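You operate a simulated robot arm through the tools that you are given. There is no shell and no other tool. Be economical: measure what you need, move in short steps, check, and stop when the job is done.

You run a simulated robot arm. Do the job below in one go: nothing can be reset, and whatever is moved stays where it is left.

JOB
Move the mill's pin to FINE and grind all the sesame into the white pot.
Fine: the pot stands on the blue spot under the spout.

The check looks at the end state, three seconds after you hand in, the way a careful person would. Anything else that was tipped, shoved, dropped, spilled or broken makes it a failure.

ROBOT AND FRAMES
A 6-joint arm with a two-finger gripper, on a carriage that runs on a rail from [0, -0.964] to [0, 1.176] (x, y) and turns from -3.281 to 2.531 rad about z. Base frame: it is fixed where the carriage stands at the start and does not move with it; the origin is on the floor, on the carriage's upright axis, x ahead of it, y to its left, z up; the surface under the hand at the start is at about z = 0.82. Readings come in m, rad, newtons and seconds.
Its first joint turns from -2.007 to 2.007 rad. Places, roughly: blue spot [0.8, -0.1, 0.8]; crank of the sesame mill [0.8, -0.2, 1]; ring marked fine [0.7, -0.3, 0.8]; sesame mill [0.8, -0.2, 1]. Payload 3.43 kg.
The tool frame sits at the grasp point between the pads (the TCP): z along the fingers, y along the line on which they close. The tips reach 0.03 m beyond it. Largest opening 0.104 m; the body of the gripper starts 0.057 m behind the TCP.
Orientation is that of the tool frame in the base frame, as a unit quaternion [x, y, z, w]. With the fingers straight down and closing along the base's y, the tool's x points along the base's -x, its y along +y and its z along -z.

CONTROLS
- The arm moves only by the tool drive_tool. Its arguments are lists of equal length, an entry for each row: "linear": the shift along the tool's x, y, z in cm, a list of three; "rotation": the turn, a rotation vector about the tool's x, y, z in degrees, a list of three; "grip": the finger opening in cm, from 0 to 10.4. In form: {"linear": [[tx, ty, tz], ...], "rotation": [[rx, ry, rz], ...], "grip": [grip, ...]}. A call has 1 to 12 rows; each row is the pose to reach, as a shift and turn from the pose commanded when the call began, along the tool's axes at that moment. Each row takes 0.2 s and may step no farther than 0.05 m and 0.15 rad from the row before; otherwise, or with a gripper value out of range, the whole call is refused. Where a pose cannot be reached the arm comes as near as it can. A force on the tool above 40 N (or 10 N above the force at the start of the call, whichever is more), or a blocked arm, ends the call early, and 0.2 s more pass. The fingers move at their own pace (about 0.072 m/s each) and stop on an object; they squeeze with about 24 N. The grip force told is the motor's: it shows also when the fingers shut on nothing. Time passes only in rows, and 0.2 s behind the last, so rows that repeat a pose let the fingers close. The reply holds the time, the measured pose of the TCP, the force on the tool along the base axes, the opening and the grip force, in the units named above and with some noise, with the torque about the TCP (base axes, N m) and any sound that the robot's microphone picked up.
- Cameras (640 x 400 px; columns grow to the right, rows downward): "scene" is now at [0.0285, 0.1705, 1.5534]; the picture's right is [-0.25, -0.97, 0.00], its down [-0.45, 0.11, -0.89] and it looks along [0.86, -0.22, -0.46] (base axes); focal length 253 px, centre (320, 200). "wrist" rides on the gripper at [0.067, 0.018, -0.09] in the tool frame; the picture's right is [-0.25, 0.97, 0.00], its down [-0.73, -0.19, -0.66] and it looks along [-0.64, -0.17, 0.75] (tool axes); focal length 218 px, centre (320, 200). There is no depth. A picture from a camera that has moved, and an enlarged one, comes with that camera's place and axes in the base frame and with its lens.
- snapshot(camera): a new picture of that camera. The clock stands still meanwhile.
- move_column(by): slides the trunk up (or, below 0, down) by that many m; the arm and the scene camera ride with it, the base frame stays. It gives what a move gives, with no picture.
- drive_base(legs): drives the robot by 1 to 6 legs, each [ahead, left, turn to the left] in m, m and rad, along the robot's own axes; the way and the turn of a leg run together, so that a leg with both is an arc; at most 1.5 m and 3.142 rad a leg. The arm and the cameras ride along, it lands a little off, and it stops where it bumps. It keeps to its track: a leg is cut to what the track allows. It gives what a move gives.
- head_to(pan, tilt): turns the head with the scene camera to pan (to the left, within 2.705 rad either way) and tilt (down, from -0.506 to 1.204), counted from straight ahead of the robot. It gives what a move gives.
- enlarge(camera, box): a new picture of the part [left, top, right, bottom] of that camera's present view, enlarged. The clock stands still meanwhile.
- sign_off(): hands the job in; it is judged then, once.

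Work in short steps. Places have to be worked out from the pictures, the camera data and where the tool is seen: move nearer, look again, correct. Check each grasp and each placing, and mend what went wrong. You have 120 turns and 90 pictures in all, those below and enlarged ones among them. Open the gripper and draw the arm clear of the work before you hand the job in, unless the task says otherwise; then end with one line.

The tools are called after "Call:" as name(argument=value, ...) on one line, values as JSON. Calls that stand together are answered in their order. drive_tool: Moves the arm, as the interface text tells. Its arguments: {"type":"object","properties":{"linear":{"type":"array","items":{"type":"array","items":{"type":"number"}}},"rotation":{"type":"array","items":{"type":"array","items":{"type":"number"}}},"grip":{"type":"array","items":{"type":"number"}}},"required":["linear","rotation","grip"]} The other tools are called the same way: move_column (by) slides the trunk up or down; drive_base (legs) drives the base; head_to (pan, tilt) turns the head that bears the scene camera; snapshot (camera) takes a picture; enlarge (camera, box) takes an enlarged picture of a part of a camera's view; sign_off () hands the job in.

At the start:

```text
time: 0.0
eef_pos: [0.6779, -0.2136, 1.2161]
tcp_rot: [0.0, 1.0, 0.0, 0.0]
wrist_force: [-0.4, 0.1, 0.1]
torque: [-0.01, 0.02, 0.01]
gripper_width: 0.1041
grip_force: 0.2
trunk travel left (down, up): [-0.6, 0.39]
robot x, y, heading: [-0.0024, -0.0004, -0.001]
head pan, tilt: [-0.25, 0.482]
```

scene: 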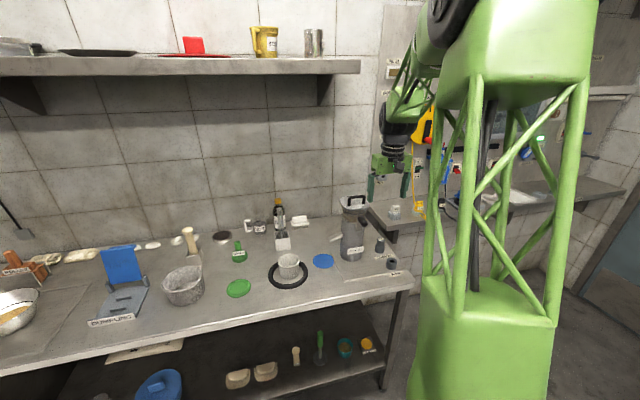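
wrist: 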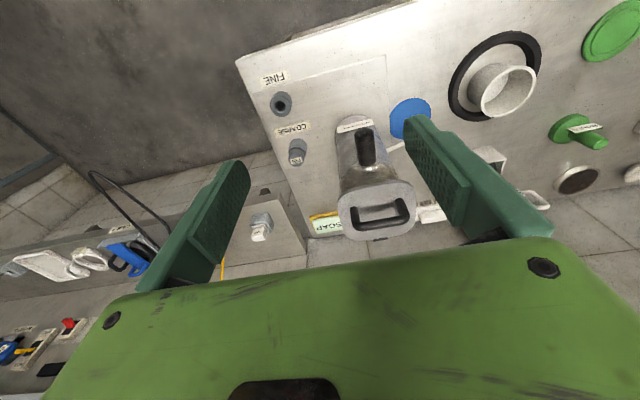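

I'll look more closely at the mill, the rings and the pot before moving.

Call:
enlarge(camera="scene", box=[220, 170, 420, 310])

Call:
enlarge(camera="wrist", box=[230, 0, 560, 250])

```text
2.86 times, centred on (320, 240) of scene
camera zoom: at [0.0285, 0.1705, 1.5534], right [-0.25, -0.97, 0.0], down [-0.45, 0.11, -0.89], along [0.86, -0.22, -0.46], focal length 724 px, centre (320, 86)
```

zoom: 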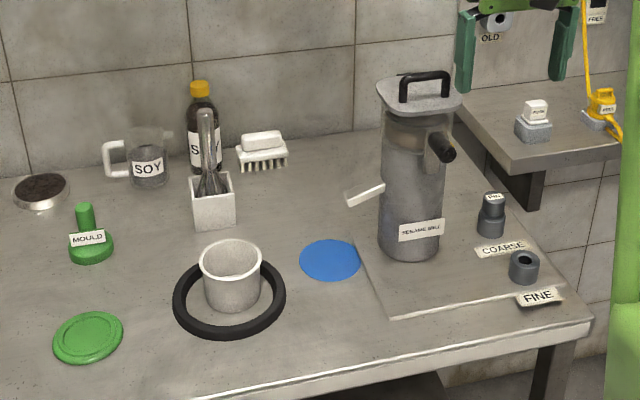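

```text
1.60 times, centred on (395, 125) of wrist
camera zoom: at [0.6106, -0.196, 1.3054], right [0.25, 0.97, 0.0], down [0.73, -0.19, 0.66], along [0.64, -0.17, -0.75], focal length 349 px, centre (200, 320)
```

zoom: 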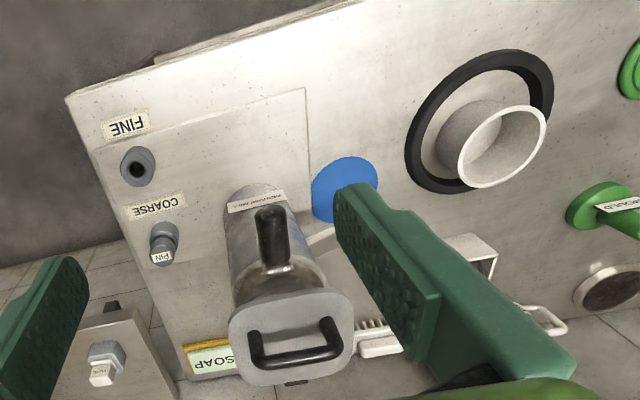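

The pin sits in the COARSE ring near (0.82, -0.30); FINE is near (0.72, -0.30), and the mill is at about (0.85, -0.18) with its lid near z 1.08. I'll turn the hand 90° so the fingers close along x, keeping clear of the mill, and move above the pin while staying high.

Call:
drive_tool(linear=[[-1.2, -0.8, 0], [-2.4, -1.6, 0], [-3.6, -2.4, 0], [-4.8, -3.2, 0], [-6, -4, 0], [-7.2, -4.8, 0], [-8.4, -5.6, 0], [-9.6, -6.4, 0], [-10.8, -7.2, 0], [-12, -8, 0], [-14, -9, 0], [-14, -9, 0]], rotation=[[0, 0, -8.2], [0, 0, -16.4], [0, 0, -24.6], [0, 0, -32.8], [0, 0, -41], [0, 0, -49.2], [0, 0, -57.4], [0, 0, -65.6], [0, 0, -73.8], [0, 0, -82], [0, 0, -90], [0, 0, -90]], grip=[6, 6, 6, 6, 6, 6, 6, 6, 6, 6, 6, 6])

Call:
snapshot(camera="wrist")

Call:
snapshot(camera="scene")

```text
time: 2.6
eef_pos: [0.8183, -0.3031, 1.2175]
tcp_rot: [0.708, -0.706, 0.0, 0.0]
wrist_force: [0.6, 0.1, 0.0]
torque: [0.0, 0.05, 0.0]
gripper_width: 0.0601
grip_force: 0.0
trunk travel left (down, up): [-0.6, 0.39]
robot x, y, heading: [-0.0039, 0.0036, -0.0]
head pan, tilt: [-0.25, 0.482]
```

```text
85 pictures are left
camera wrist: at [0.8006, -0.3704, 1.3059], right [-0.97, 0.25, 0.0], down [0.19, 0.73, 0.66], along [0.16, 0.64, -0.75], focal length 218 px, centre (320, 200)
```

wrist: 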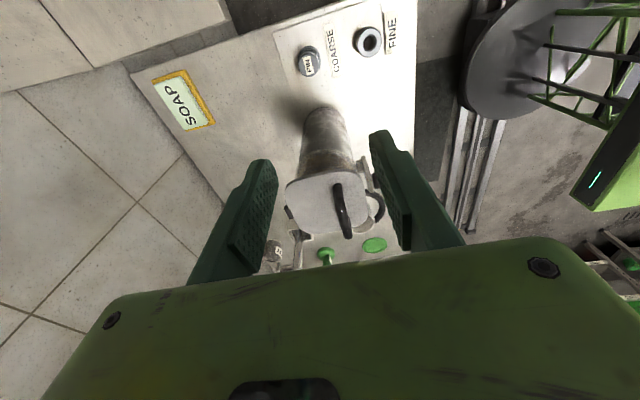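

```text
84 pictures are left
camera scene: at [0.029, 0.1704, 1.5535], right [-0.25, -0.97, 0.0], down [-0.45, 0.11, -0.89], along [0.86, -0.22, -0.46], focal length 253 px, centre (320, 200)
```

scene: 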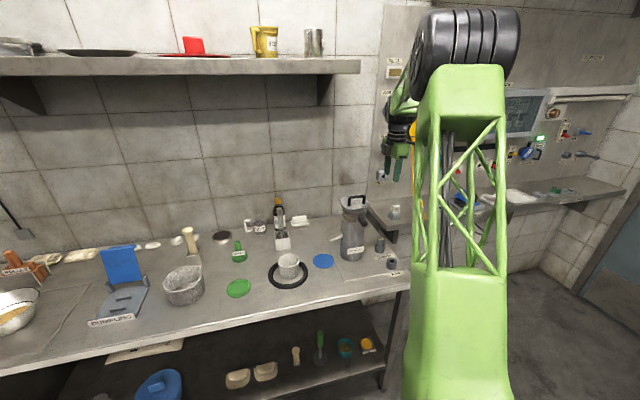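

The pin top reads near (0.834, -0.306). I'll shift slightly and descend part-way for a closer look.

Call:
drive_tool(linear=[[0.4, -1.4, 0], [0.4, -1.4, 4], [0.4, -1.4, 8], [0.4, -1.4, 12], [0.4, -1.4, 16], [0.4, -1.4, 20], [0.4, -1.4, 22]], rotation=[[0, 0, 0], [0, 0, 0], [0, 0, 0], [0, 0, 0], [0, 0, 0], [0, 0, 0], [0, 0, 0]], grip=[6, 6, 6, 6, 6, 6, 6])

Call:
snapshot(camera="wrist")

Call:
enlarge(camera="scene", box=[310, 180, 430, 280])

```text
time: 4.2
eef_pos: [0.8317, -0.308, 0.9954]
tcp_rot: [-0.707, 0.708, 0.0, 0.0]
wrist_force: [-0.8, 0.0, -0.4]
torque: [0.02, 0.01, 0.01]
gripper_width: 0.0602
grip_force: 0.1
trunk travel left (down, up): [-0.6, 0.39]
robot x, y, heading: [-0.0001, 0.0002, -0.003]
head pan, tilt: [-0.25, 0.482]
```

```text
83 pictures are left
camera wrist: at [0.8148, -0.3745, 1.085], right [-0.97, 0.25, 0.0], down [0.19, 0.73, 0.66], along [0.17, 0.64, -0.75], focal length 218 px, centre (320, 200)
```

wrist: 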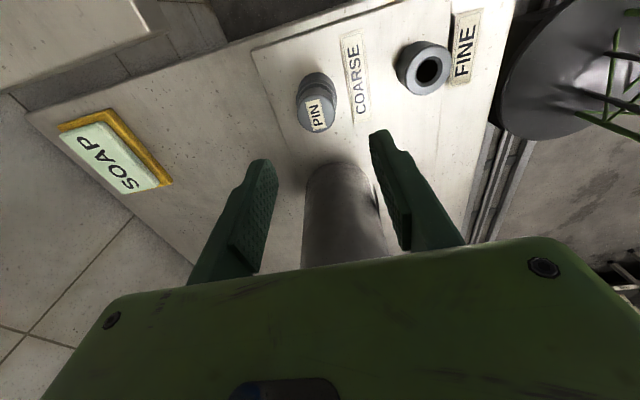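

```text
4.00 times, centred on (370, 230) of scene
camera zoom: at [0.0287, 0.1705, 1.5535], right [-0.25, -0.97, 0.0], down [-0.45, 0.11, -0.89], along [0.86, -0.22, -0.46], focal length 1014 px, centre (120, 80)
```

zoom: 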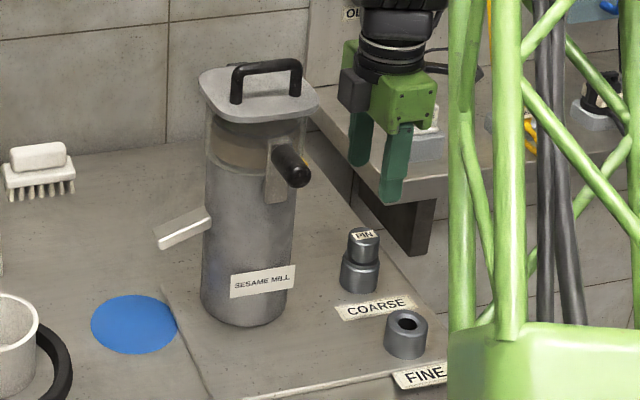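

Triangulating both views puts the pin's top at (0.836, -0.308, 0.891). I'll descend around it and close.

Call:
drive_tool(linear=[[0, -0.4, 0], [0, -0.4, 4], [0, -0.4, 8], [0, -0.4, 10.1], [0, -0.4, 10.1], [0, -0.4, 10.1], [0, -0.4, 10.1], [0, -0.4, 10.1]], rotation=[[0, 0, 0], [0, 0, 0], [0, 0, 0], [0, 0, 0], [0, 0, 0], [0, 0, 0], [0, 0, 0], [0, 0, 0]], grip=[6, 6, 6, 6, 6, 2, 2, 2])

Call:
snapshot(camera="wrist")

Call:
enlarge(camera="scene", box=[310, 180, 430, 280])

```text
time: 6.0
eef_pos: [0.8355, -0.3089, 0.8944]
tcp_rot: [0.707, -0.707, 0.0, 0.0]
wrist_force: [-0.4, -0.6, -0.2]
torque: [0.02, 0.03, 0.0]
gripper_width: 0.033
grip_force: 24.2
trunk travel left (down, up): [-0.6, 0.39]
robot x, y, heading: [0.0011, -0.0001, 0.001]
head pan, tilt: [-0.25, 0.482]
```

```text
81 pictures are left
camera wrist: at [0.8185, -0.3753, 0.984], right [-0.97, 0.25, 0.0], down [0.19, 0.73, 0.66], along [0.17, 0.64, -0.75], focal length 218 px, centre (320, 200)
```

wrist: 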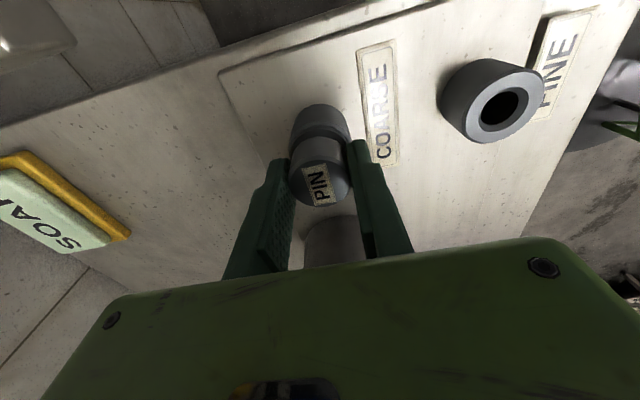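

```text
4.00 times, centred on (370, 230) of scene
camera zoom: at [0.0285, 0.1705, 1.5534], right [-0.25, -0.97, 0.0], down [-0.45, 0.11, -0.89], along [0.86, -0.22, -0.46], focal length 1014 px, centre (120, 80)
```

zoom: 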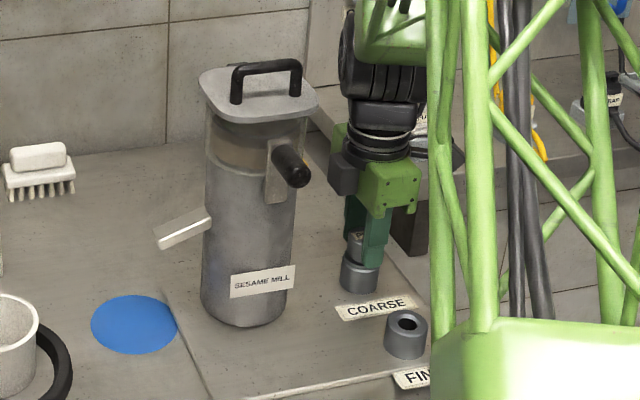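

Pin gripped (33 mm). Lift it straight up 7 cm.

Call:
drive_tool(linear=[[0, 0, -1], [0, 0, -3], [0, 0, -5], [0, 0, -7]], rotation=[[0, 0, 0], [0, 0, 0], [0, 0, 0], [0, 0, 0]], grip=[2, 2, 2, 2])

Call:
snapshot(camera="wrist")

Call:
enlarge(camera="scene", box=[310, 180, 430, 280])

```text
time: 7.0
eef_pos: [0.8372, -0.3068, 0.9661]
tcp_rot: [0.707, -0.707, 0.0, -0.001]
wrist_force: [-0.3, 0.4, -1.6]
torque: [0.0, 0.0, 0.0]
gripper_width: 0.0329
grip_force: 24.2
trunk travel left (down, up): [-0.6, 0.39]
robot x, y, heading: [-0.0011, -0.0008, 0.002]
head pan, tilt: [-0.25, 0.482]
```

```text
79 pictures are left
camera wrist: at [0.8193, -0.3739, 1.0555], right [-0.97, 0.25, 0.0], down [0.19, 0.73, 0.66], along [0.17, 0.64, -0.75], focal length 218 px, centre (320, 200)
```

wrist: 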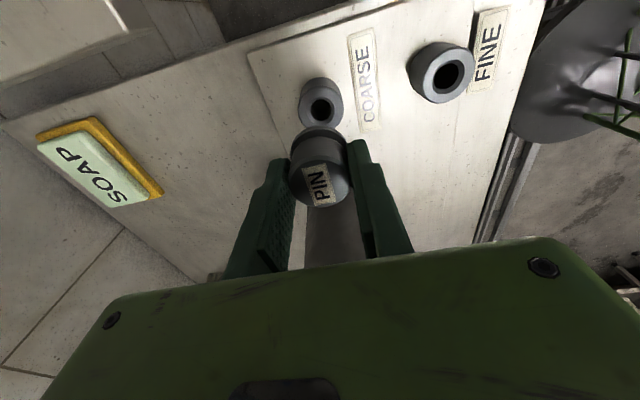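

```text
4.00 times, centred on (370, 230) of scene
camera zoom: at [0.0287, 0.1705, 1.5535], right [-0.25, -0.97, 0.0], down [-0.45, 0.11, -0.89], along [0.86, -0.22, -0.46], focal length 1014 px, centre (120, 80)
```

zoom: 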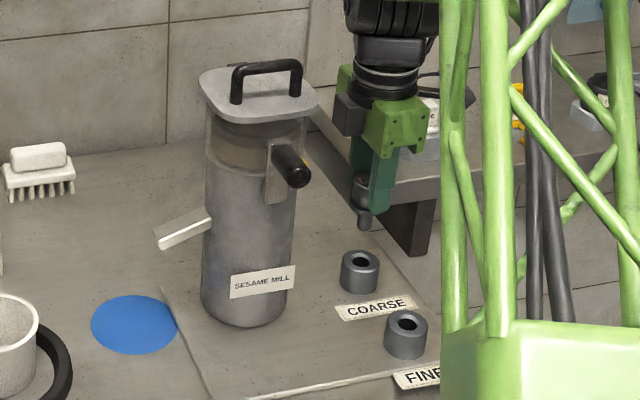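

The pin is out. From both views the FINE hole is offset by about (-0.103, -0.002) from COARSE; I'll move above it and lower part-way to check.

Call:
drive_tool(linear=[[0, 3.5, 0], [0.1, 7, 0], [0.17, 10.3, 0], [0.17, 10.3, 1.5], [0.17, 10.3, 2.5], [0.17, 10.3, 2.5]], rotation=[[0, 0, 0], [0, 0, 0], [0, 0, 0], [0, 0, 0], [0, 0, 0], [0, 0, 0]], grip=[2, 2, 2, 2, 2, 2])

Call:
enlarge(camera="wrist", box=[240, 80, 400, 220])

Call:
enlarge(camera="scene", box=[360, 210, 430, 290])

```text
time: 8.4
eef_pos: [0.7315, -0.3095, 0.9406]
tcp_rot: [-0.707, 0.707, 0.001, -0.001]
wrist_force: [-0.5, -0.9, -0.9]
torque: [0.02, 0.0, -0.02]
gripper_width: 0.0329
grip_force: 24.0
trunk travel left (down, up): [-0.6, 0.39]
robot x, y, heading: [0.0017, 0.0006, -0.0]
head pan, tilt: [-0.25, 0.482]
```

```text
2.86 times, centred on (320, 150) of wrist
camera zoom: at [0.7155, -0.3761, 1.0294], right [-0.97, 0.25, 0.0], down [0.19, 0.73, 0.66], along [0.17, 0.64, -0.75], focal length 624 px, centre (320, 343)
```

zoom: 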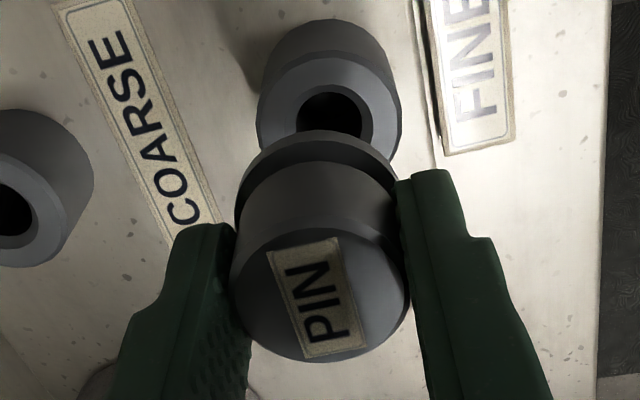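

```text
5.00 times, centred on (395, 250) of scene
camera zoom: at [0.0288, 0.1705, 1.5535], right [-0.25, -0.97, 0.0], down [-0.45, 0.11, -0.89], along [0.86, -0.22, -0.46], focal length 1267 px, centre (-55, -50)
```

zoom: 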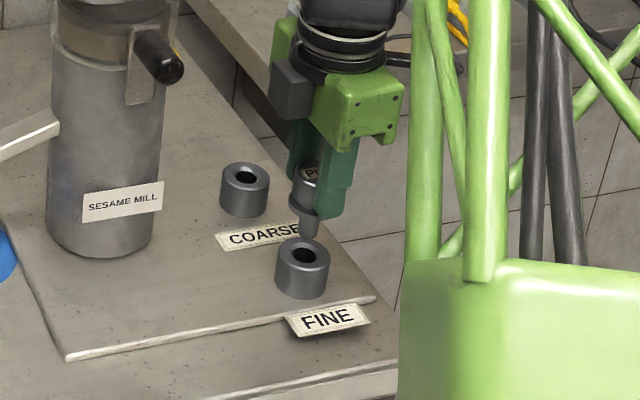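

The hole still lies about 4–5 mm toward −x and 2 mm toward −y of the pin's axis. I'll correct and check again.

Call:
drive_tool(linear=[[0.22, 0.45, 0], [0.22, 0.45, 0.7], [0.22, 0.45, 0.7]], rotation=[[0, 0, 0], [0, 0, 0], [0, 0, 0]], grip=[2, 2, 2])

Call:
enlarge(camera="wrist", box=[240, 80, 400, 220])

Call:
enlarge(camera="scene", box=[370, 230, 410, 280])

```text
time: 9.2
eef_pos: [0.7279, -0.3123, 0.932]
tcp_rot: [-0.707, 0.708, 0.0, 0.0]
wrist_force: [-0.7, -0.2, -0.6]
torque: [0.01, 0.01, 0.0]
gripper_width: 0.033
grip_force: 23.1
trunk travel left (down, up): [-0.6, 0.39]
robot x, y, heading: [-0.0003, 0.0003, -0.001]
head pan, tilt: [-0.25, 0.482]
```

```text
2.86 times, centred on (320, 150) of wrist
camera zoom: at [0.7109, -0.3784, 1.022], right [-0.97, 0.25, 0.0], down [0.19, 0.73, 0.66], along [0.17, 0.64, -0.75], focal length 624 px, centre (320, 343)
```

zoom: 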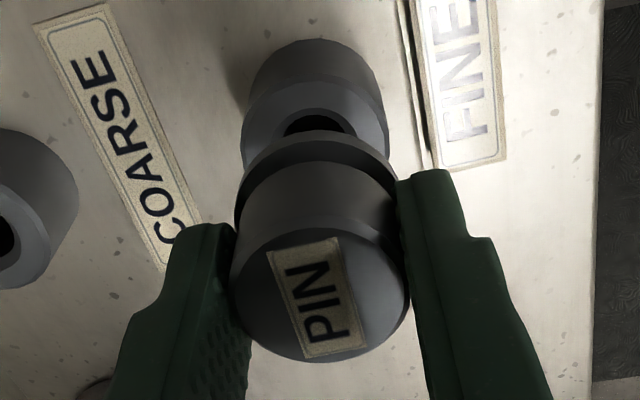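

```text
8.00 times, centred on (390, 255) of scene
camera zoom: at [0.0286, 0.1705, 1.5534], right [-0.25, -0.97, 0.0], down [-0.45, 0.11, -0.89], along [0.86, -0.22, -0.46], focal length 2027 px, centre (-240, -240)
```

zoom: 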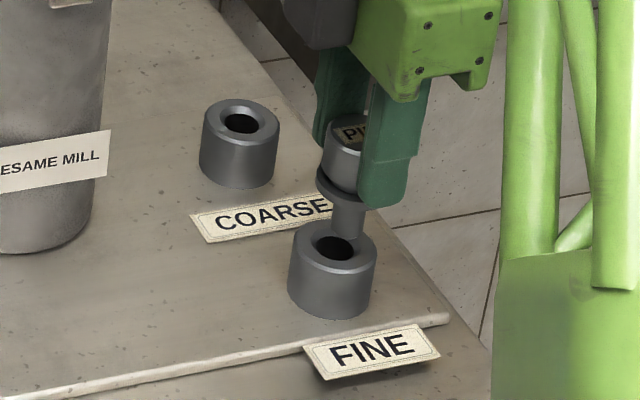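

Recomputing with the hole's full outline, x is right, but y should go back by about 3.5 mm (both views agree). Correct it, then lower gently.

Call:
drive_tool(linear=[[-0.35, 0, 0], [-0.35, 0, 0], [-0.35, 0, 0.5]], rotation=[[0, 0, 0], [0, 0, 0], [0, 0, 0]], grip=[2, 2, 2])

Call:
enlarge(camera="scene", box=[370, 230, 410, 280])

```text
time: 10.0
eef_pos: [0.7271, -0.3074, 0.9288]
tcp_rot: [0.707, -0.707, 0.0, -0.001]
wrist_force: [0.5, -0.4, -1.8]
torque: [-0.03, -0.01, 0.0]
gripper_width: 0.033
grip_force: 23.6
trunk travel left (down, up): [-0.6, 0.39]
robot x, y, heading: [-0.0024, 0.0004, -0.002]
head pan, tilt: [-0.25, 0.482]
```

```text
8.00 times, centred on (390, 255) of scene
camera zoom: at [0.0284, 0.1705, 1.5534], right [-0.25, -0.97, 0.0], down [-0.45, 0.11, -0.89], along [0.86, -0.22, -0.46], focal length 2027 px, centre (-240, -240)
```

zoom: 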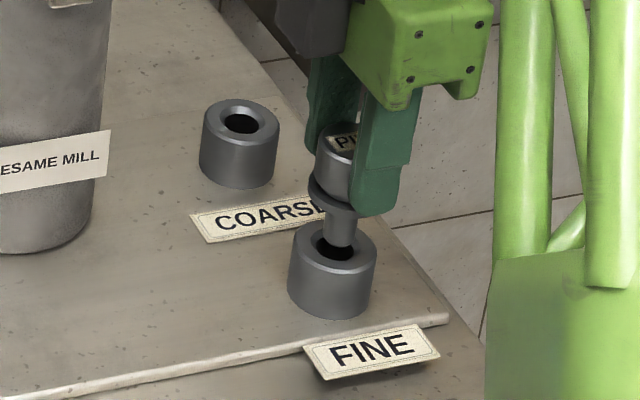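

The shank tip now sits at the hole's mouth. Lowering in small steps.

Call:
drive_tool(linear=[[0, 0, 0.6], [0, 0, 1.2], [0, 0, 1.8], [0, 0, 2.4]], rotation=[[0, 0, 0], [0, 0, 0], [0, 0, 0], [0, 0, 0]], grip=[2, 2, 2, 2])

Call:
enlarge(camera="scene", box=[370, 230, 410, 280])

```text
time: 11.0
eef_pos: [0.7281, -0.3095, 0.904]
tcp_rot: [0.707, -0.707, 0.0, 0.0]
wrist_force: [8.8, -0.5, 0.0]
torque: [0.01, -0.35, -0.03]
gripper_width: 0.0328
grip_force: 24.0
trunk travel left (down, up): [-0.6, 0.39]
robot x, y, heading: [0.0018, -0.0018, -0.002]
head pan, tilt: [-0.25, 0.482]
```

```text
8.00 times, centred on (390, 255) of scene
camera zoom: at [0.0289, 0.1705, 1.5534], right [-0.25, -0.97, 0.0], down [-0.45, 0.11, -0.89], along [0.86, -0.22, -0.46], focal length 2027 px, centre (-240, -240)
```

zoom: 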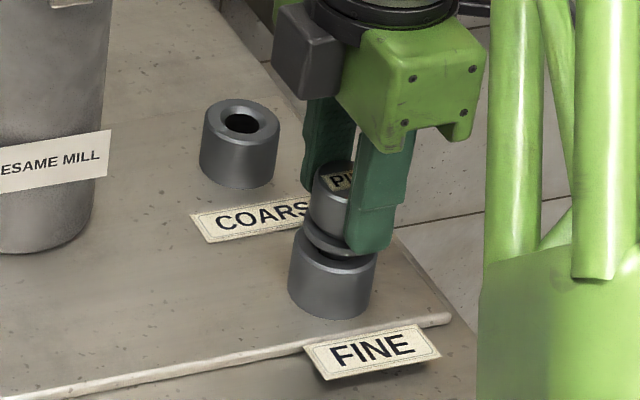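

It is in the hole, with an 8.8 N side force toward +x; I'll ease 1.5 mm that way and seat it.

Call:
drive_tool(linear=[[0, -0.15, 0], [0, -0.15, 0.4], [0, -0.15, 0.8], [0, -0.15, 1.0], [0, -0.15, 1.0]], rotation=[[0, 0, 0], [0, 0, 0], [0, 0, 0], [0, 0, 0], [0, 0, 0]], grip=[2, 2, 2, 2, 2])

Call:
enlarge(camera="scene", box=[370, 230, 410, 280])

```text
time: 12.2
eef_pos: [0.7288, -0.3091, 0.8945]
tcp_rot: [-0.707, 0.707, 0.0, 0.0]
wrist_force: [-2.0, -0.5, 8.1]
torque: [-0.01, 0.18, 0.02]
gripper_width: 0.0332
grip_force: 24.6
trunk travel left (down, up): [-0.6, 0.39]
robot x, y, heading: [0.0021, -0.0016, 0.0]
head pan, tilt: [-0.25, 0.482]
```

```text
8.00 times, centred on (390, 255) of scene
camera zoom: at [0.028, 0.1706, 1.5536], right [-0.25, -0.97, 0.0], down [-0.45, 0.11, -0.89], along [0.86, -0.22, -0.46], focal length 2027 px, centre (-240, -240)
```

zoom: 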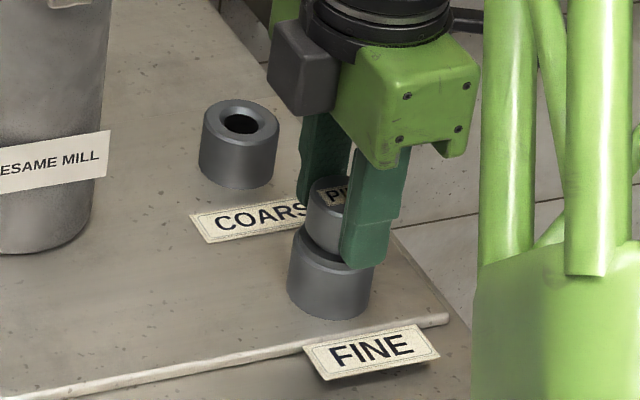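

Seated (upward force 8 N at the same height as in COARSE). Release and rise well clear, above the mill's lid height.

Call:
drive_tool(linear=[[0, 0, 0], [0, 0, 0], [0, 0, -4], [0, 0, -8], [0, 0, -13], [0, 0, -18], [0, 0, -23], [0, 0, -28], [0, 0, -32]], rotation=[[0, 0, 0], [0, 0, 0], [0, 0, 0], [0, 0, 0], [0, 0, 0], [0, 0, 0], [0, 0, 0], [0, 0, 0], [0, 0, 0]], grip=[6, 6, 6, 6, 6, 6, 6, 6, 6])

Call:
enlarge(camera="scene", box=[330, 180, 430, 280])

Call:
enlarge(camera="scene", box=[260, 210, 360, 300])

```text
time: 14.2
eef_pos: [0.7295, -0.3056, 1.2155]
tcp_rot: [0.707, -0.707, -0.001, 0.001]
wrist_force: [-0.6, 0.0, -0.5]
torque: [0.02, -0.02, 0.01]
gripper_width: 0.06
grip_force: 0.1
trunk travel left (down, up): [-0.6, 0.39]
robot x, y, heading: [-0.0013, 0.0034, -0.003]
head pan, tilt: [-0.25, 0.482]
```

```text
4.00 times, centred on (380, 230) of scene
camera zoom: at [0.0283, 0.1706, 1.5534], right [-0.25, -0.97, 0.0], down [-0.45, 0.11, -0.89], along [0.86, -0.22, -0.46], focal length 1014 px, centre (80, 80)
```

zoom: 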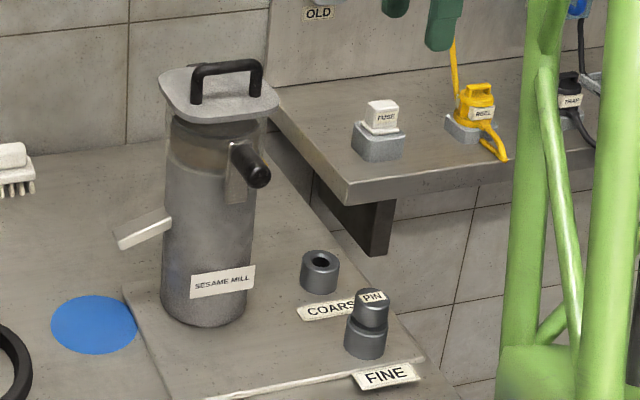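

```text
4.44 times, centred on (310, 255) of scene
camera zoom: at [0.0283, 0.1706, 1.5534], right [-0.25, -0.97, 0.0], down [-0.45, 0.11, -0.89], along [0.86, -0.22, -0.46], focal length 1126 px, centre (364, -44)
```

zoom: 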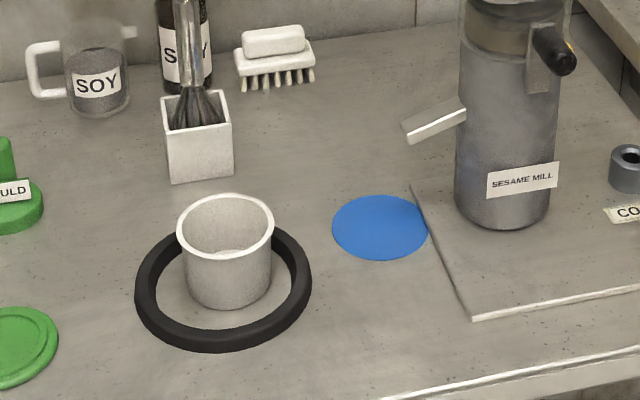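

The pin is fully seated in FINE. Now the pot: at about (0.80, 0.10), rim Ø85 mm, z≈0.887. To keep the wrist camera away from the mill I'll turn the hand 180° and travel to the pot at height.

Call:
drive_tool(linear=[[-1.8, -0.3, 0], [-3.6, -0.6, 0], [-5.4, -0.9, 0], [-7.2, -1.2, 0], [-9, -1.5, 0], [-10.8, -1.8, 0], [-12.6, -2.1, 0], [-14.4, -2.4, 0], [-16.2, -2.7, 0], [-18, -3, 0], [-20, -3.5, 0]], rotation=[[0, 0, 8.2], [0, 0, 16.4], [0, 0, 24.6], [0, 0, 32.8], [0, 0, 41], [0, 0, 49.2], [0, 0, 57.4], [0, 0, 65.6], [0, 0, 73.8], [0, 0, 82], [0, 0, 90]], grip=[10.4, 10.4, 10.4, 10.4, 10.4, 10.4, 10.4, 10.4, 10.4, 10.4, 10.4])

Call:
snapshot(camera="wrist")

```text
time: 16.6
eef_pos: [0.7627, -0.1077, 1.215]
tcp_rot: [0.001, 1.0, 0.0, 0.0]
wrist_force: [0.4, 0.0, 0.5]
torque: [0.02, 0.02, -0.01]
gripper_width: 0.1042
grip_force: 0.1
trunk travel left (down, up): [-0.6, 0.39]
robot x, y, heading: [-0.0021, -0.0015, -0.002]
head pan, tilt: [-0.25, 0.482]
```

```text
68 pictures are left
camera wrist: at [0.6974, -0.0896, 1.304], right [0.26, 0.97, 0.0], down [0.73, -0.19, 0.66], along [0.64, -0.17, -0.75], focal length 218 px, centre (320, 200)
```

wrist: 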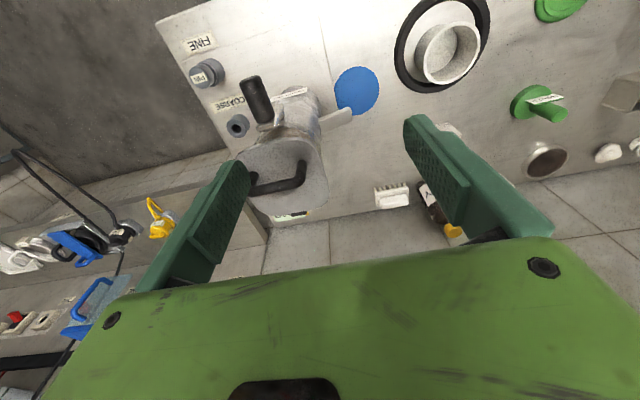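

Continuing: another 90° and across to above the pot.

Call:
drive_tool(linear=[[-0.3, 1.9, 0], [-0.6, 3.8, 0], [-0.9, 5.7, 0], [-1.2, 7.6, 0], [-1.5, 9.5, 0], [-1.8, 11.4, 0], [-2.2, 13.3, 0], [-2.6, 15.2, 0], [-3, 17.1, 0], [-3.4, 19, 0], [-3.7, 20.8, 0], [-3.7, 20.8, 0]], rotation=[[0, 0, 8.2], [0, 0, 16.4], [0, 0, 24.6], [0, 0, 32.8], [0, 0, 41], [0, 0, 49.2], [0, 0, 57.4], [0, 0, 65.6], [0, 0, 73.8], [0, 0, 82], [0, 0, 90], [0, 0, 90]], grip=[10.4, 10.4, 10.4, 10.4, 10.4, 10.4, 10.4, 10.4, 10.4, 10.4, 10.4, 10.4])

Call:
snapshot(camera="wrist")

Call:
snapshot(camera="scene")

```text
time: 19.2
eef_pos: [0.7996, 0.0985, 1.2134]
tcp_rot: [0.707, 0.707, 0.001, 0.0]
wrist_force: [0.3, -0.7, -0.4]
torque: [0.0, 0.02, -0.01]
gripper_width: 0.1044
grip_force: 0.1
trunk travel left (down, up): [-0.6, 0.39]
robot x, y, heading: [-0.0046, -0.0027, 0.002]
head pan, tilt: [-0.25, 0.482]
```

```text
67 pictures are left
camera wrist: at [0.8186, 0.1664, 1.3026], right [0.97, -0.25, 0.0], down [-0.19, -0.73, 0.66], along [-0.17, -0.64, -0.75], focal length 218 px, centre (320, 200)
```

wrist: 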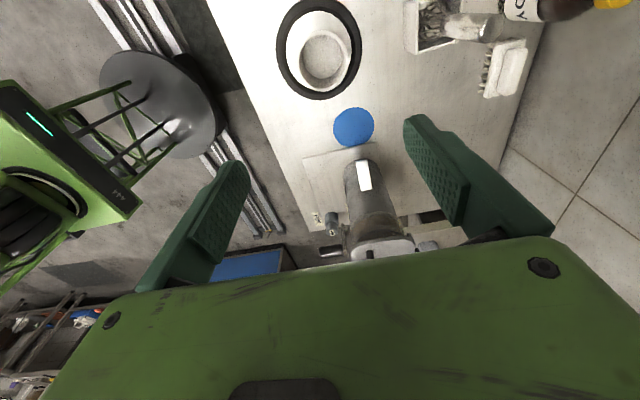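

```text
66 pictures are left
camera scene: at [0.0285, 0.1706, 1.5534], right [-0.25, -0.97, 0.0], down [-0.45, 0.11, -0.89], along [0.86, -0.22, -0.46], focal length 253 px, centre (320, 200)
```

scene: 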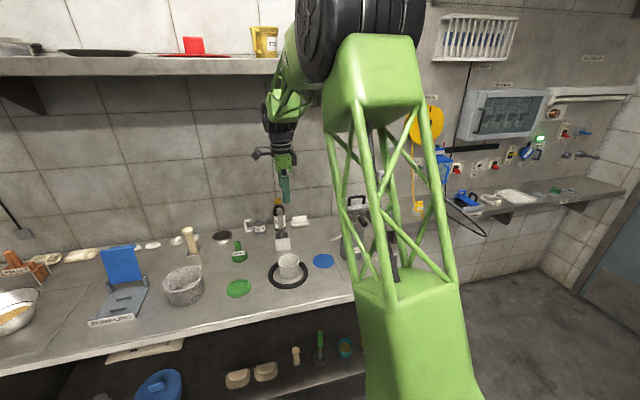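

The view from here shows the pot, spot and spout along y. Enlarge to refine.

Call:
enlarge(camera="wrist", box=[260, 0, 420, 100])

Call:
enlarge(camera="wrist", box=[300, 100, 440, 260])

```text
4.00 times, centred on (340, 50) of wrist
camera zoom: at [0.8186, 0.1664, 1.3026], right [0.97, -0.25, 0.0], down [-0.19, -0.73, 0.66], along [-0.17, -0.64, -0.75], focal length 873 px, centre (240, 800)
```

zoom: 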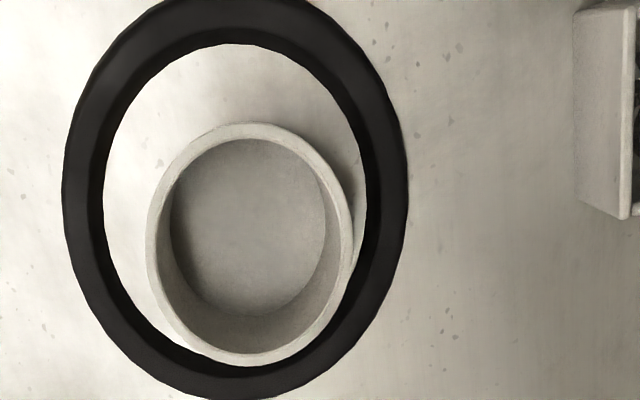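

```text
2.50 times, centred on (370, 180) of wrist
camera zoom: at [0.8186, 0.1664, 1.3026], right [0.97, -0.25, 0.0], down [-0.19, -0.73, 0.66], along [-0.17, -0.64, -0.75], focal length 546 px, centre (195, 250)
```

zoom: 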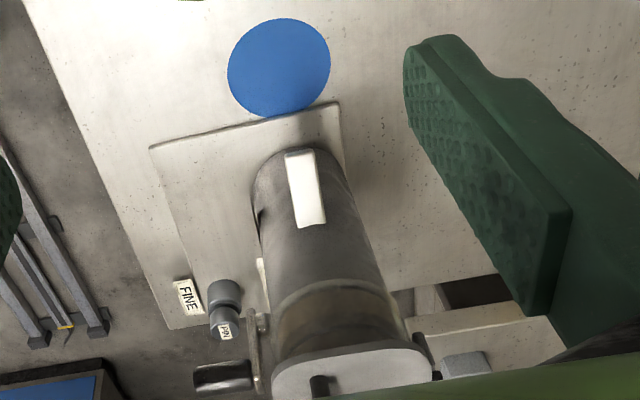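

Pot refined to (0.803, 0.101), empty; spout tip at about (0.843, -0.078, 0.92), spot at (0.840, -0.051). Descend to just above the rim first, then check.

Call:
drive_tool(linear=[[0.2, 0.35, 0], [0.2, 0.35, 5], [0.2, 0.35, 10], [0.2, 0.35, 15], [0.2, 0.35, 20], [0.2, 0.35, 25], [0.2, 0.35, 27], [0.2, 0.35, 27]], rotation=[[0, 0, 0], [0, 0, 0], [0, 0, 0], [0, 0, 0], [0, 0, 0], [0, 0, 0], [0, 0, 0], [0, 0, 0]], grip=[10.4, 10.4, 10.4, 10.4, 10.4, 10.4, 10.4, 10.4])

Call:
snapshot(camera="wrist")

Call:
enlarge(camera="scene", box=[240, 190, 360, 290])

```text
time: 21.0
eef_pos: [0.8037, 0.1021, 0.9438]
tcp_rot: [0.707, 0.708, 0.0, 0.0]
wrist_force: [0.4, 0.2, -0.4]
torque: [0.02, -0.04, 0.02]
gripper_width: 0.1042
grip_force: 0.0
trunk travel left (down, up): [-0.6, 0.39]
robot x, y, heading: [-0.0018, -0.0018, -0.002]
head pan, tilt: [-0.25, 0.482]
```

```text
63 pictures are left
camera wrist: at [0.8212, 0.17, 1.0329], right [0.97, -0.25, 0.0], down [-0.19, -0.73, 0.66], along [-0.17, -0.64, -0.75], focal length 218 px, centre (320, 200)
```

wrist: 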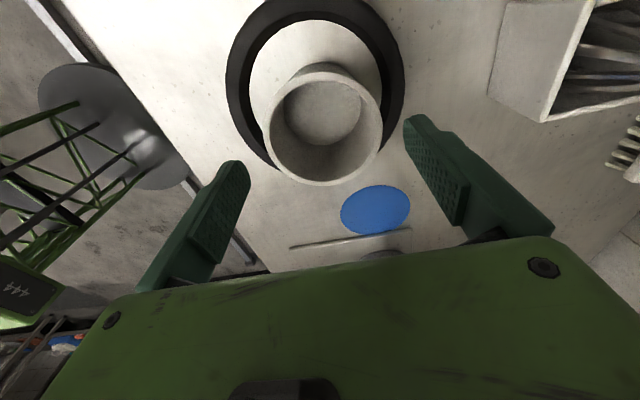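

```text
4.00 times, centred on (300, 240) of scene
camera zoom: at [0.0287, 0.1705, 1.5534], right [-0.25, -0.97, 0.0], down [-0.45, 0.11, -0.89], along [0.86, -0.22, -0.46], focal length 1014 px, centre (400, 40)
```

zoom: 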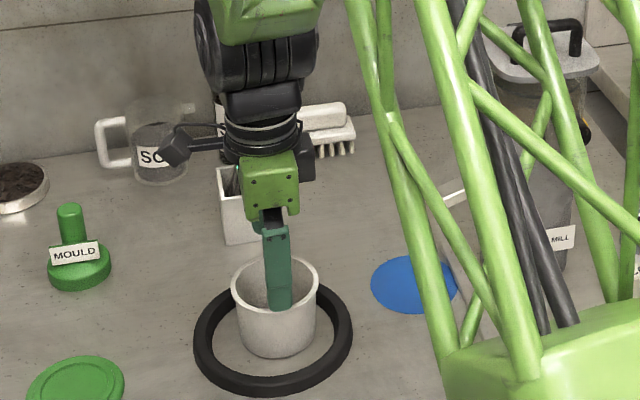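

Small correction (+4 mm x, +3 mm y), then descend to TCP z≈0.893 and close.

Call:
drive_tool(linear=[[0.3, 0.4, 0], [0.3, 0.4, 2], [0.3, 0.4, 4], [0.3, 0.4, 5.1], [0.3, 0.4, 5.1], [0.3, 0.4, 5.1], [0.3, 0.4, 5.1], [0.3, 0.4, 5.1]], rotation=[[0, 0, 0], [0, 0, 0], [0, 0, 0], [0, 0, 0], [0, 0, 0], [0, 0, 0], [0, 0, 0], [0, 0, 0]], grip=[10.4, 10.4, 10.4, 10.4, 10.4, 7.5, 7.5, 7.5])

Call:
snapshot(camera="wrist")

Call:
enlarge(camera="scene", box=[240, 190, 360, 290])

```text
time: 22.8
eef_pos: [0.8081, 0.1033, 0.8923]
tcp_rot: [0.707, 0.707, 0.0, 0.0]
wrist_force: [-1.3, -0.1, -0.2]
torque: [-0.02, -0.03, 0.0]
gripper_width: 0.0767
grip_force: 24.3
trunk travel left (down, up): [-0.6, 0.39]
robot x, y, heading: [0.0009, 0.0024, 0.003]
head pan, tilt: [-0.25, 0.482]
```

```text
61 pictures are left
camera wrist: at [0.8251, 0.1719, 0.9818], right [0.97, -0.25, 0.0], down [-0.19, -0.73, 0.66], along [-0.17, -0.64, -0.75], focal length 218 px, centre (320, 200)
```

wrist: 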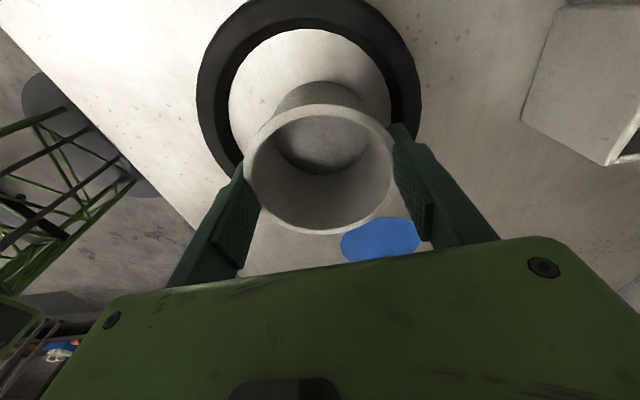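

```text
4.00 times, centred on (300, 240) of scene
camera zoom: at [0.0285, 0.1705, 1.5534], right [-0.25, -0.97, 0.0], down [-0.45, 0.11, -0.89], along [0.86, -0.22, -0.46], focal length 1014 px, centre (400, 40)
```

zoom: 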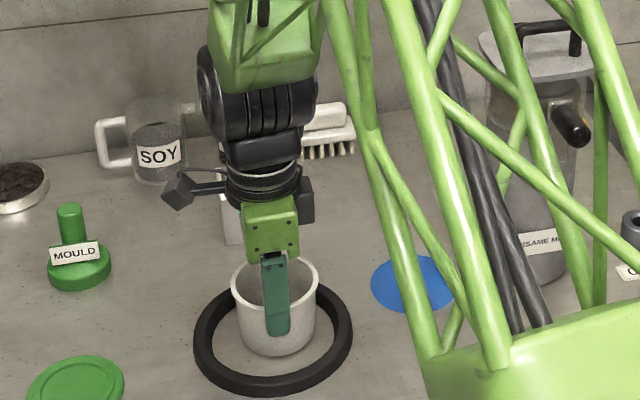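

Gripped at 77 mm, near centre. Lift 4.5 cm straight up.

Call:
drive_tool(linear=[[0, 0, -1], [0, 0, -2], [0, 0, -3.5], [0, 0, -4.5]], rotation=[[0, 0, 0], [0, 0, 0], [0, 0, 0], [0, 0, 0]], grip=[7.3, 7.3, 7.3, 7.3])

Call:
snapshot(camera="wrist")

Call:
enlarge(camera="scene", box=[240, 190, 360, 290])

```text
time: 23.8
eef_pos: [0.8072, 0.1056, 0.9368]
tcp_rot: [0.707, 0.707, -0.001, -0.001]
wrist_force: [-0.5, -0.1, 0.0]
torque: [0.0, 0.02, -0.01]
gripper_width: 0.077
grip_force: 23.9
trunk travel left (down, up): [-0.6, 0.39]
robot x, y, heading: [0.0007, 0.0016, 0.006]
head pan, tilt: [-0.25, 0.482]
```

```text
59 pictures are left
camera wrist: at [0.826, 0.1723, 1.026], right [0.97, -0.25, 0.0], down [-0.19, -0.73, 0.66], along [-0.17, -0.64, -0.75], focal length 218 px, centre (320, 200)
```

wrist: 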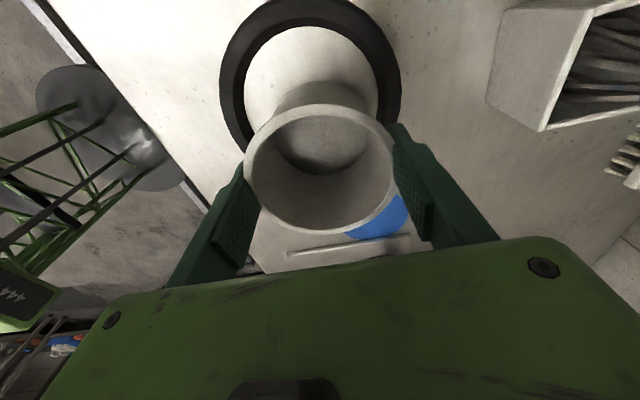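

```text
4.00 times, centred on (300, 240) of scene
camera zoom: at [0.0286, 0.1705, 1.5534], right [-0.25, -0.97, 0.0], down [-0.45, 0.11, -0.89], along [0.86, -0.22, -0.46], focal length 1014 px, centre (400, 40)
```

zoom: 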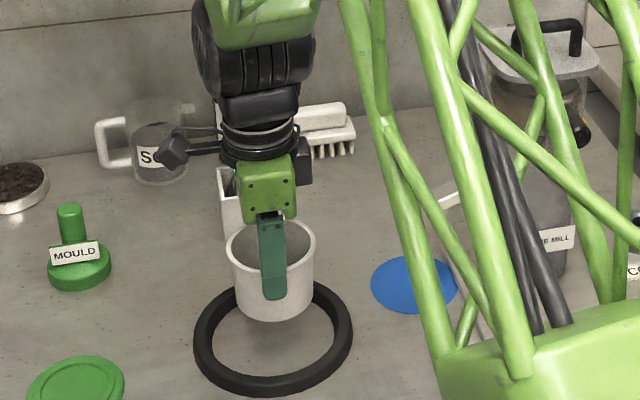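

Held well. Move toward the spot at height, stopping short of the spout, and look.

Call:
drive_tool(linear=[[-3, 0.8, 0], [-6, 1.6, 0], [-9, 2.5, 0], [-11.3, 3.3, 0], [-11.3, 3.3, 1.5], [-11.3, 3.3, 3], [-11.3, 3.3, 4]], rotation=[[0, 0, 0], [0, 0, 0], [0, 0, 0], [0, 0, 0], [0, 0, 0], [0, 0, 0], [0, 0, 0]], grip=[7.3, 7.3, 7.3, 7.3, 7.3, 7.3, 7.3])

Call:
snapshot(camera="wrist")

Call:
enlarge(camera="scene", box=[260, 190, 380, 290])

```text
time: 25.4
eef_pos: [0.8423, -0.0102, 0.8964]
tcp_rot: [0.707, 0.708, 0.0, 0.0]
wrist_force: [-0.9, 0.0, -0.5]
torque: [0.02, -0.01, -0.02]
gripper_width: 0.0768
grip_force: 24.4
trunk travel left (down, up): [-0.6, 0.39]
robot x, y, heading: [-0.0046, -0.0011, 0.001]
head pan, tilt: [-0.25, 0.482]
```

```text
57 pictures are left
camera wrist: at [0.8602, 0.0587, 0.9864], right [0.97, -0.25, 0.0], down [-0.19, -0.73, 0.66], along [-0.17, -0.64, -0.75], focal length 218 px, centre (320, 200)
```

wrist: 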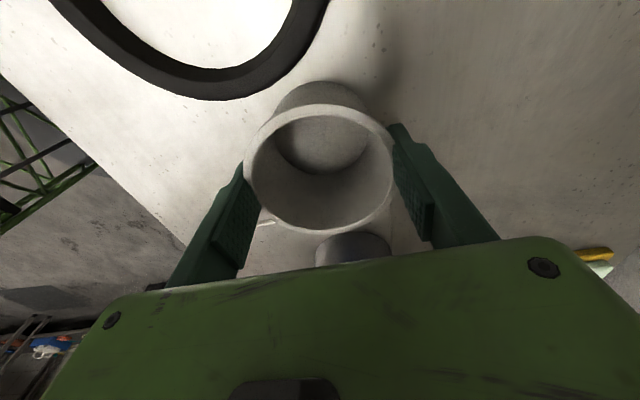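

```text
4.00 times, centred on (320, 240) of scene
camera zoom: at [0.0285, 0.1705, 1.5535], right [-0.25, -0.97, 0.0], down [-0.45, 0.11, -0.89], along [0.86, -0.22, -0.46], focal length 1014 px, centre (320, 40)
```

zoom: 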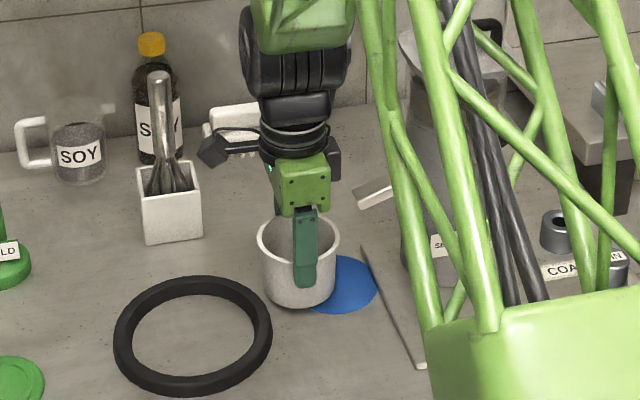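

Pot bottom is ~4 mm above the table; clearances to spout and lid look like 1.5 cm. Slide in toward the spot slowly and check before setting down.

Call:
drive_tool(linear=[[-1.2, 0, 0], [-2.4, -0.1, 0], [-3.6, -0.2, 0], [-4.4, -0.2, 0], [-4.4, -0.2, 0]], rotation=[[0, 0, 0], [0, 0, 0], [0, 0, 0], [0, 0, 0], [0, 0, 0]], grip=[7.3, 7.3, 7.3, 7.3, 7.3])

Call:
snapshot(camera="wrist")

Call:
enlarge(camera="scene", box=[260, 190, 380, 290])

```text
time: 26.6
eef_pos: [0.8393, -0.054, 0.898]
tcp_rot: [0.706, 0.708, 0.0, 0.0]
wrist_force: [-0.8, -0.5, -0.8]
torque: [-0.01, 0.01, -0.01]
gripper_width: 0.0767
grip_force: 24.0
trunk travel left (down, up): [-0.6, 0.39]
robot x, y, heading: [-0.0019, -0.0004, -0.001]
head pan, tilt: [-0.25, 0.482]
```

```text
55 pictures are left
camera wrist: at [0.8577, 0.0145, 0.9874], right [0.97, -0.25, 0.0], down [-0.19, -0.73, 0.66], along [-0.17, -0.64, -0.75], focal length 218 px, centre (320, 200)
```

wrist: 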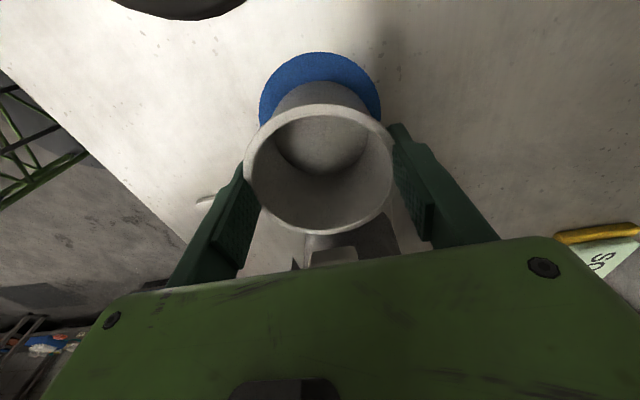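

```text
4.00 times, centred on (320, 240) of scene
camera zoom: at [0.0285, 0.1705, 1.5534], right [-0.25, -0.97, 0.0], down [-0.45, 0.11, -0.89], along [0.86, -0.22, -0.46], focal length 1014 px, centre (320, 40)
```

zoom: 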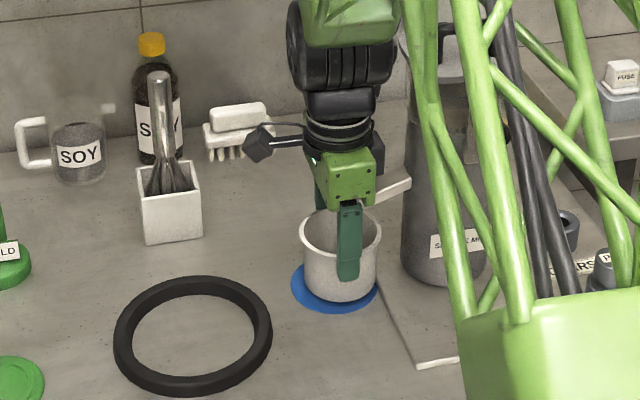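

The pot's centre reads y≈-0.056, the spot's −0.052; nudge +4 mm in y, then lower to the table.

Call:
drive_tool(linear=[[0.4, 0, 0], [0.4, 0, 0.3], [0.4, 0, 0.5], [0.4, 0, 0.6], [0.4, 0, 0.6]], rotation=[[0, 0, 0], [0, 0, 0], [0, 0, 0], [0, 0, 0], [0, 0, 0]], grip=[7.3, 7.3, 7.3, 7.3, 7.3])

```text
time: 27.8
eef_pos: [0.839, -0.048, 0.8926]
tcp_rot: [0.707, 0.707, 0.0, -0.001]
wrist_force: [0.4, -1.2, 3.1]
torque: [-0.14, -0.1, 0.01]
gripper_width: 0.0766
grip_force: 24.2
trunk travel left (down, up): [-0.6, 0.39]
robot x, y, heading: [0.0017, 0.0002, 0.0]
head pan, tilt: [-0.25, 0.482]
```

Contact with the table. Open gently, then rise straight up.

Call:
drive_tool(linear=[[0, 0, 0], [0, 0, 0], [0, 0, 0], [0, 0, -2], [0, 0, -5], [0.5, 0, -9], [1, 0, -13], [2, 0, -18], [3, 0, -23], [4, 0, -28], [5, 0, -32]], rotation=[[0, 0, 0], [0, 0, 0], [0, 0, 0], [0, 0, 0], [0, 0, 0], [0, 0, 0], [0, 0, 0], [0, 0, 0], [0, 0, 0], [0, 0, 0], [0, 0, 0]], grip=[9, 10.2, 10.2, 10.2, 10.2, 10.2, 10.2, 10.2, 10.2, 10.2, 10.2])

Call:
enlarge(camera="wrist", box=[260, 40, 440, 250])

Call:
enlarge(camera="scene", box=[260, 170, 400, 290])

```text
refused: row 8 steps farther than a row can; nothing moved
```

```text
1.90 times, centred on (350, 145) of wrist
camera zoom: at [0.8574, 0.019, 0.9816], right [0.97, -0.25, 0.0], down [-0.19, -0.73, 0.66], along [-0.17, -0.64, -0.75], focal length 416 px, centre (263, 305)
```

zoom: 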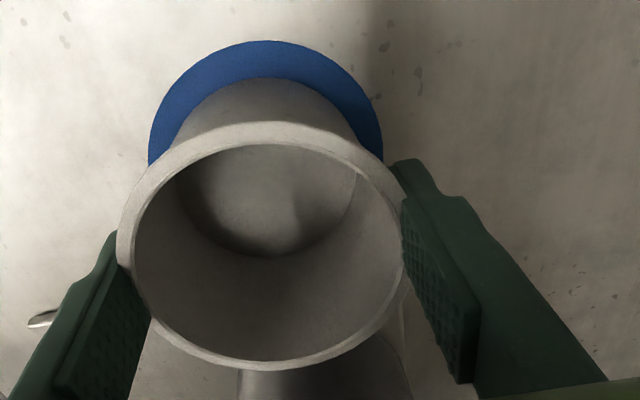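

```text
3.33 times, centred on (330, 230) of scene
camera zoom: at [0.0284, 0.1705, 1.5535], right [-0.25, -0.97, 0.0], down [-0.45, 0.11, -0.89], along [0.86, -0.22, -0.46], focal length 845 px, centre (287, 100)
```

zoom: 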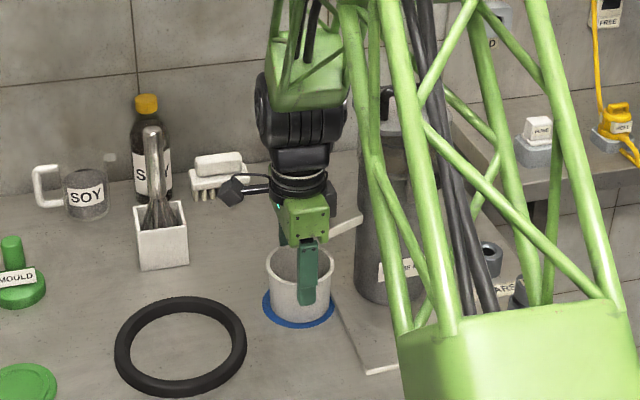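

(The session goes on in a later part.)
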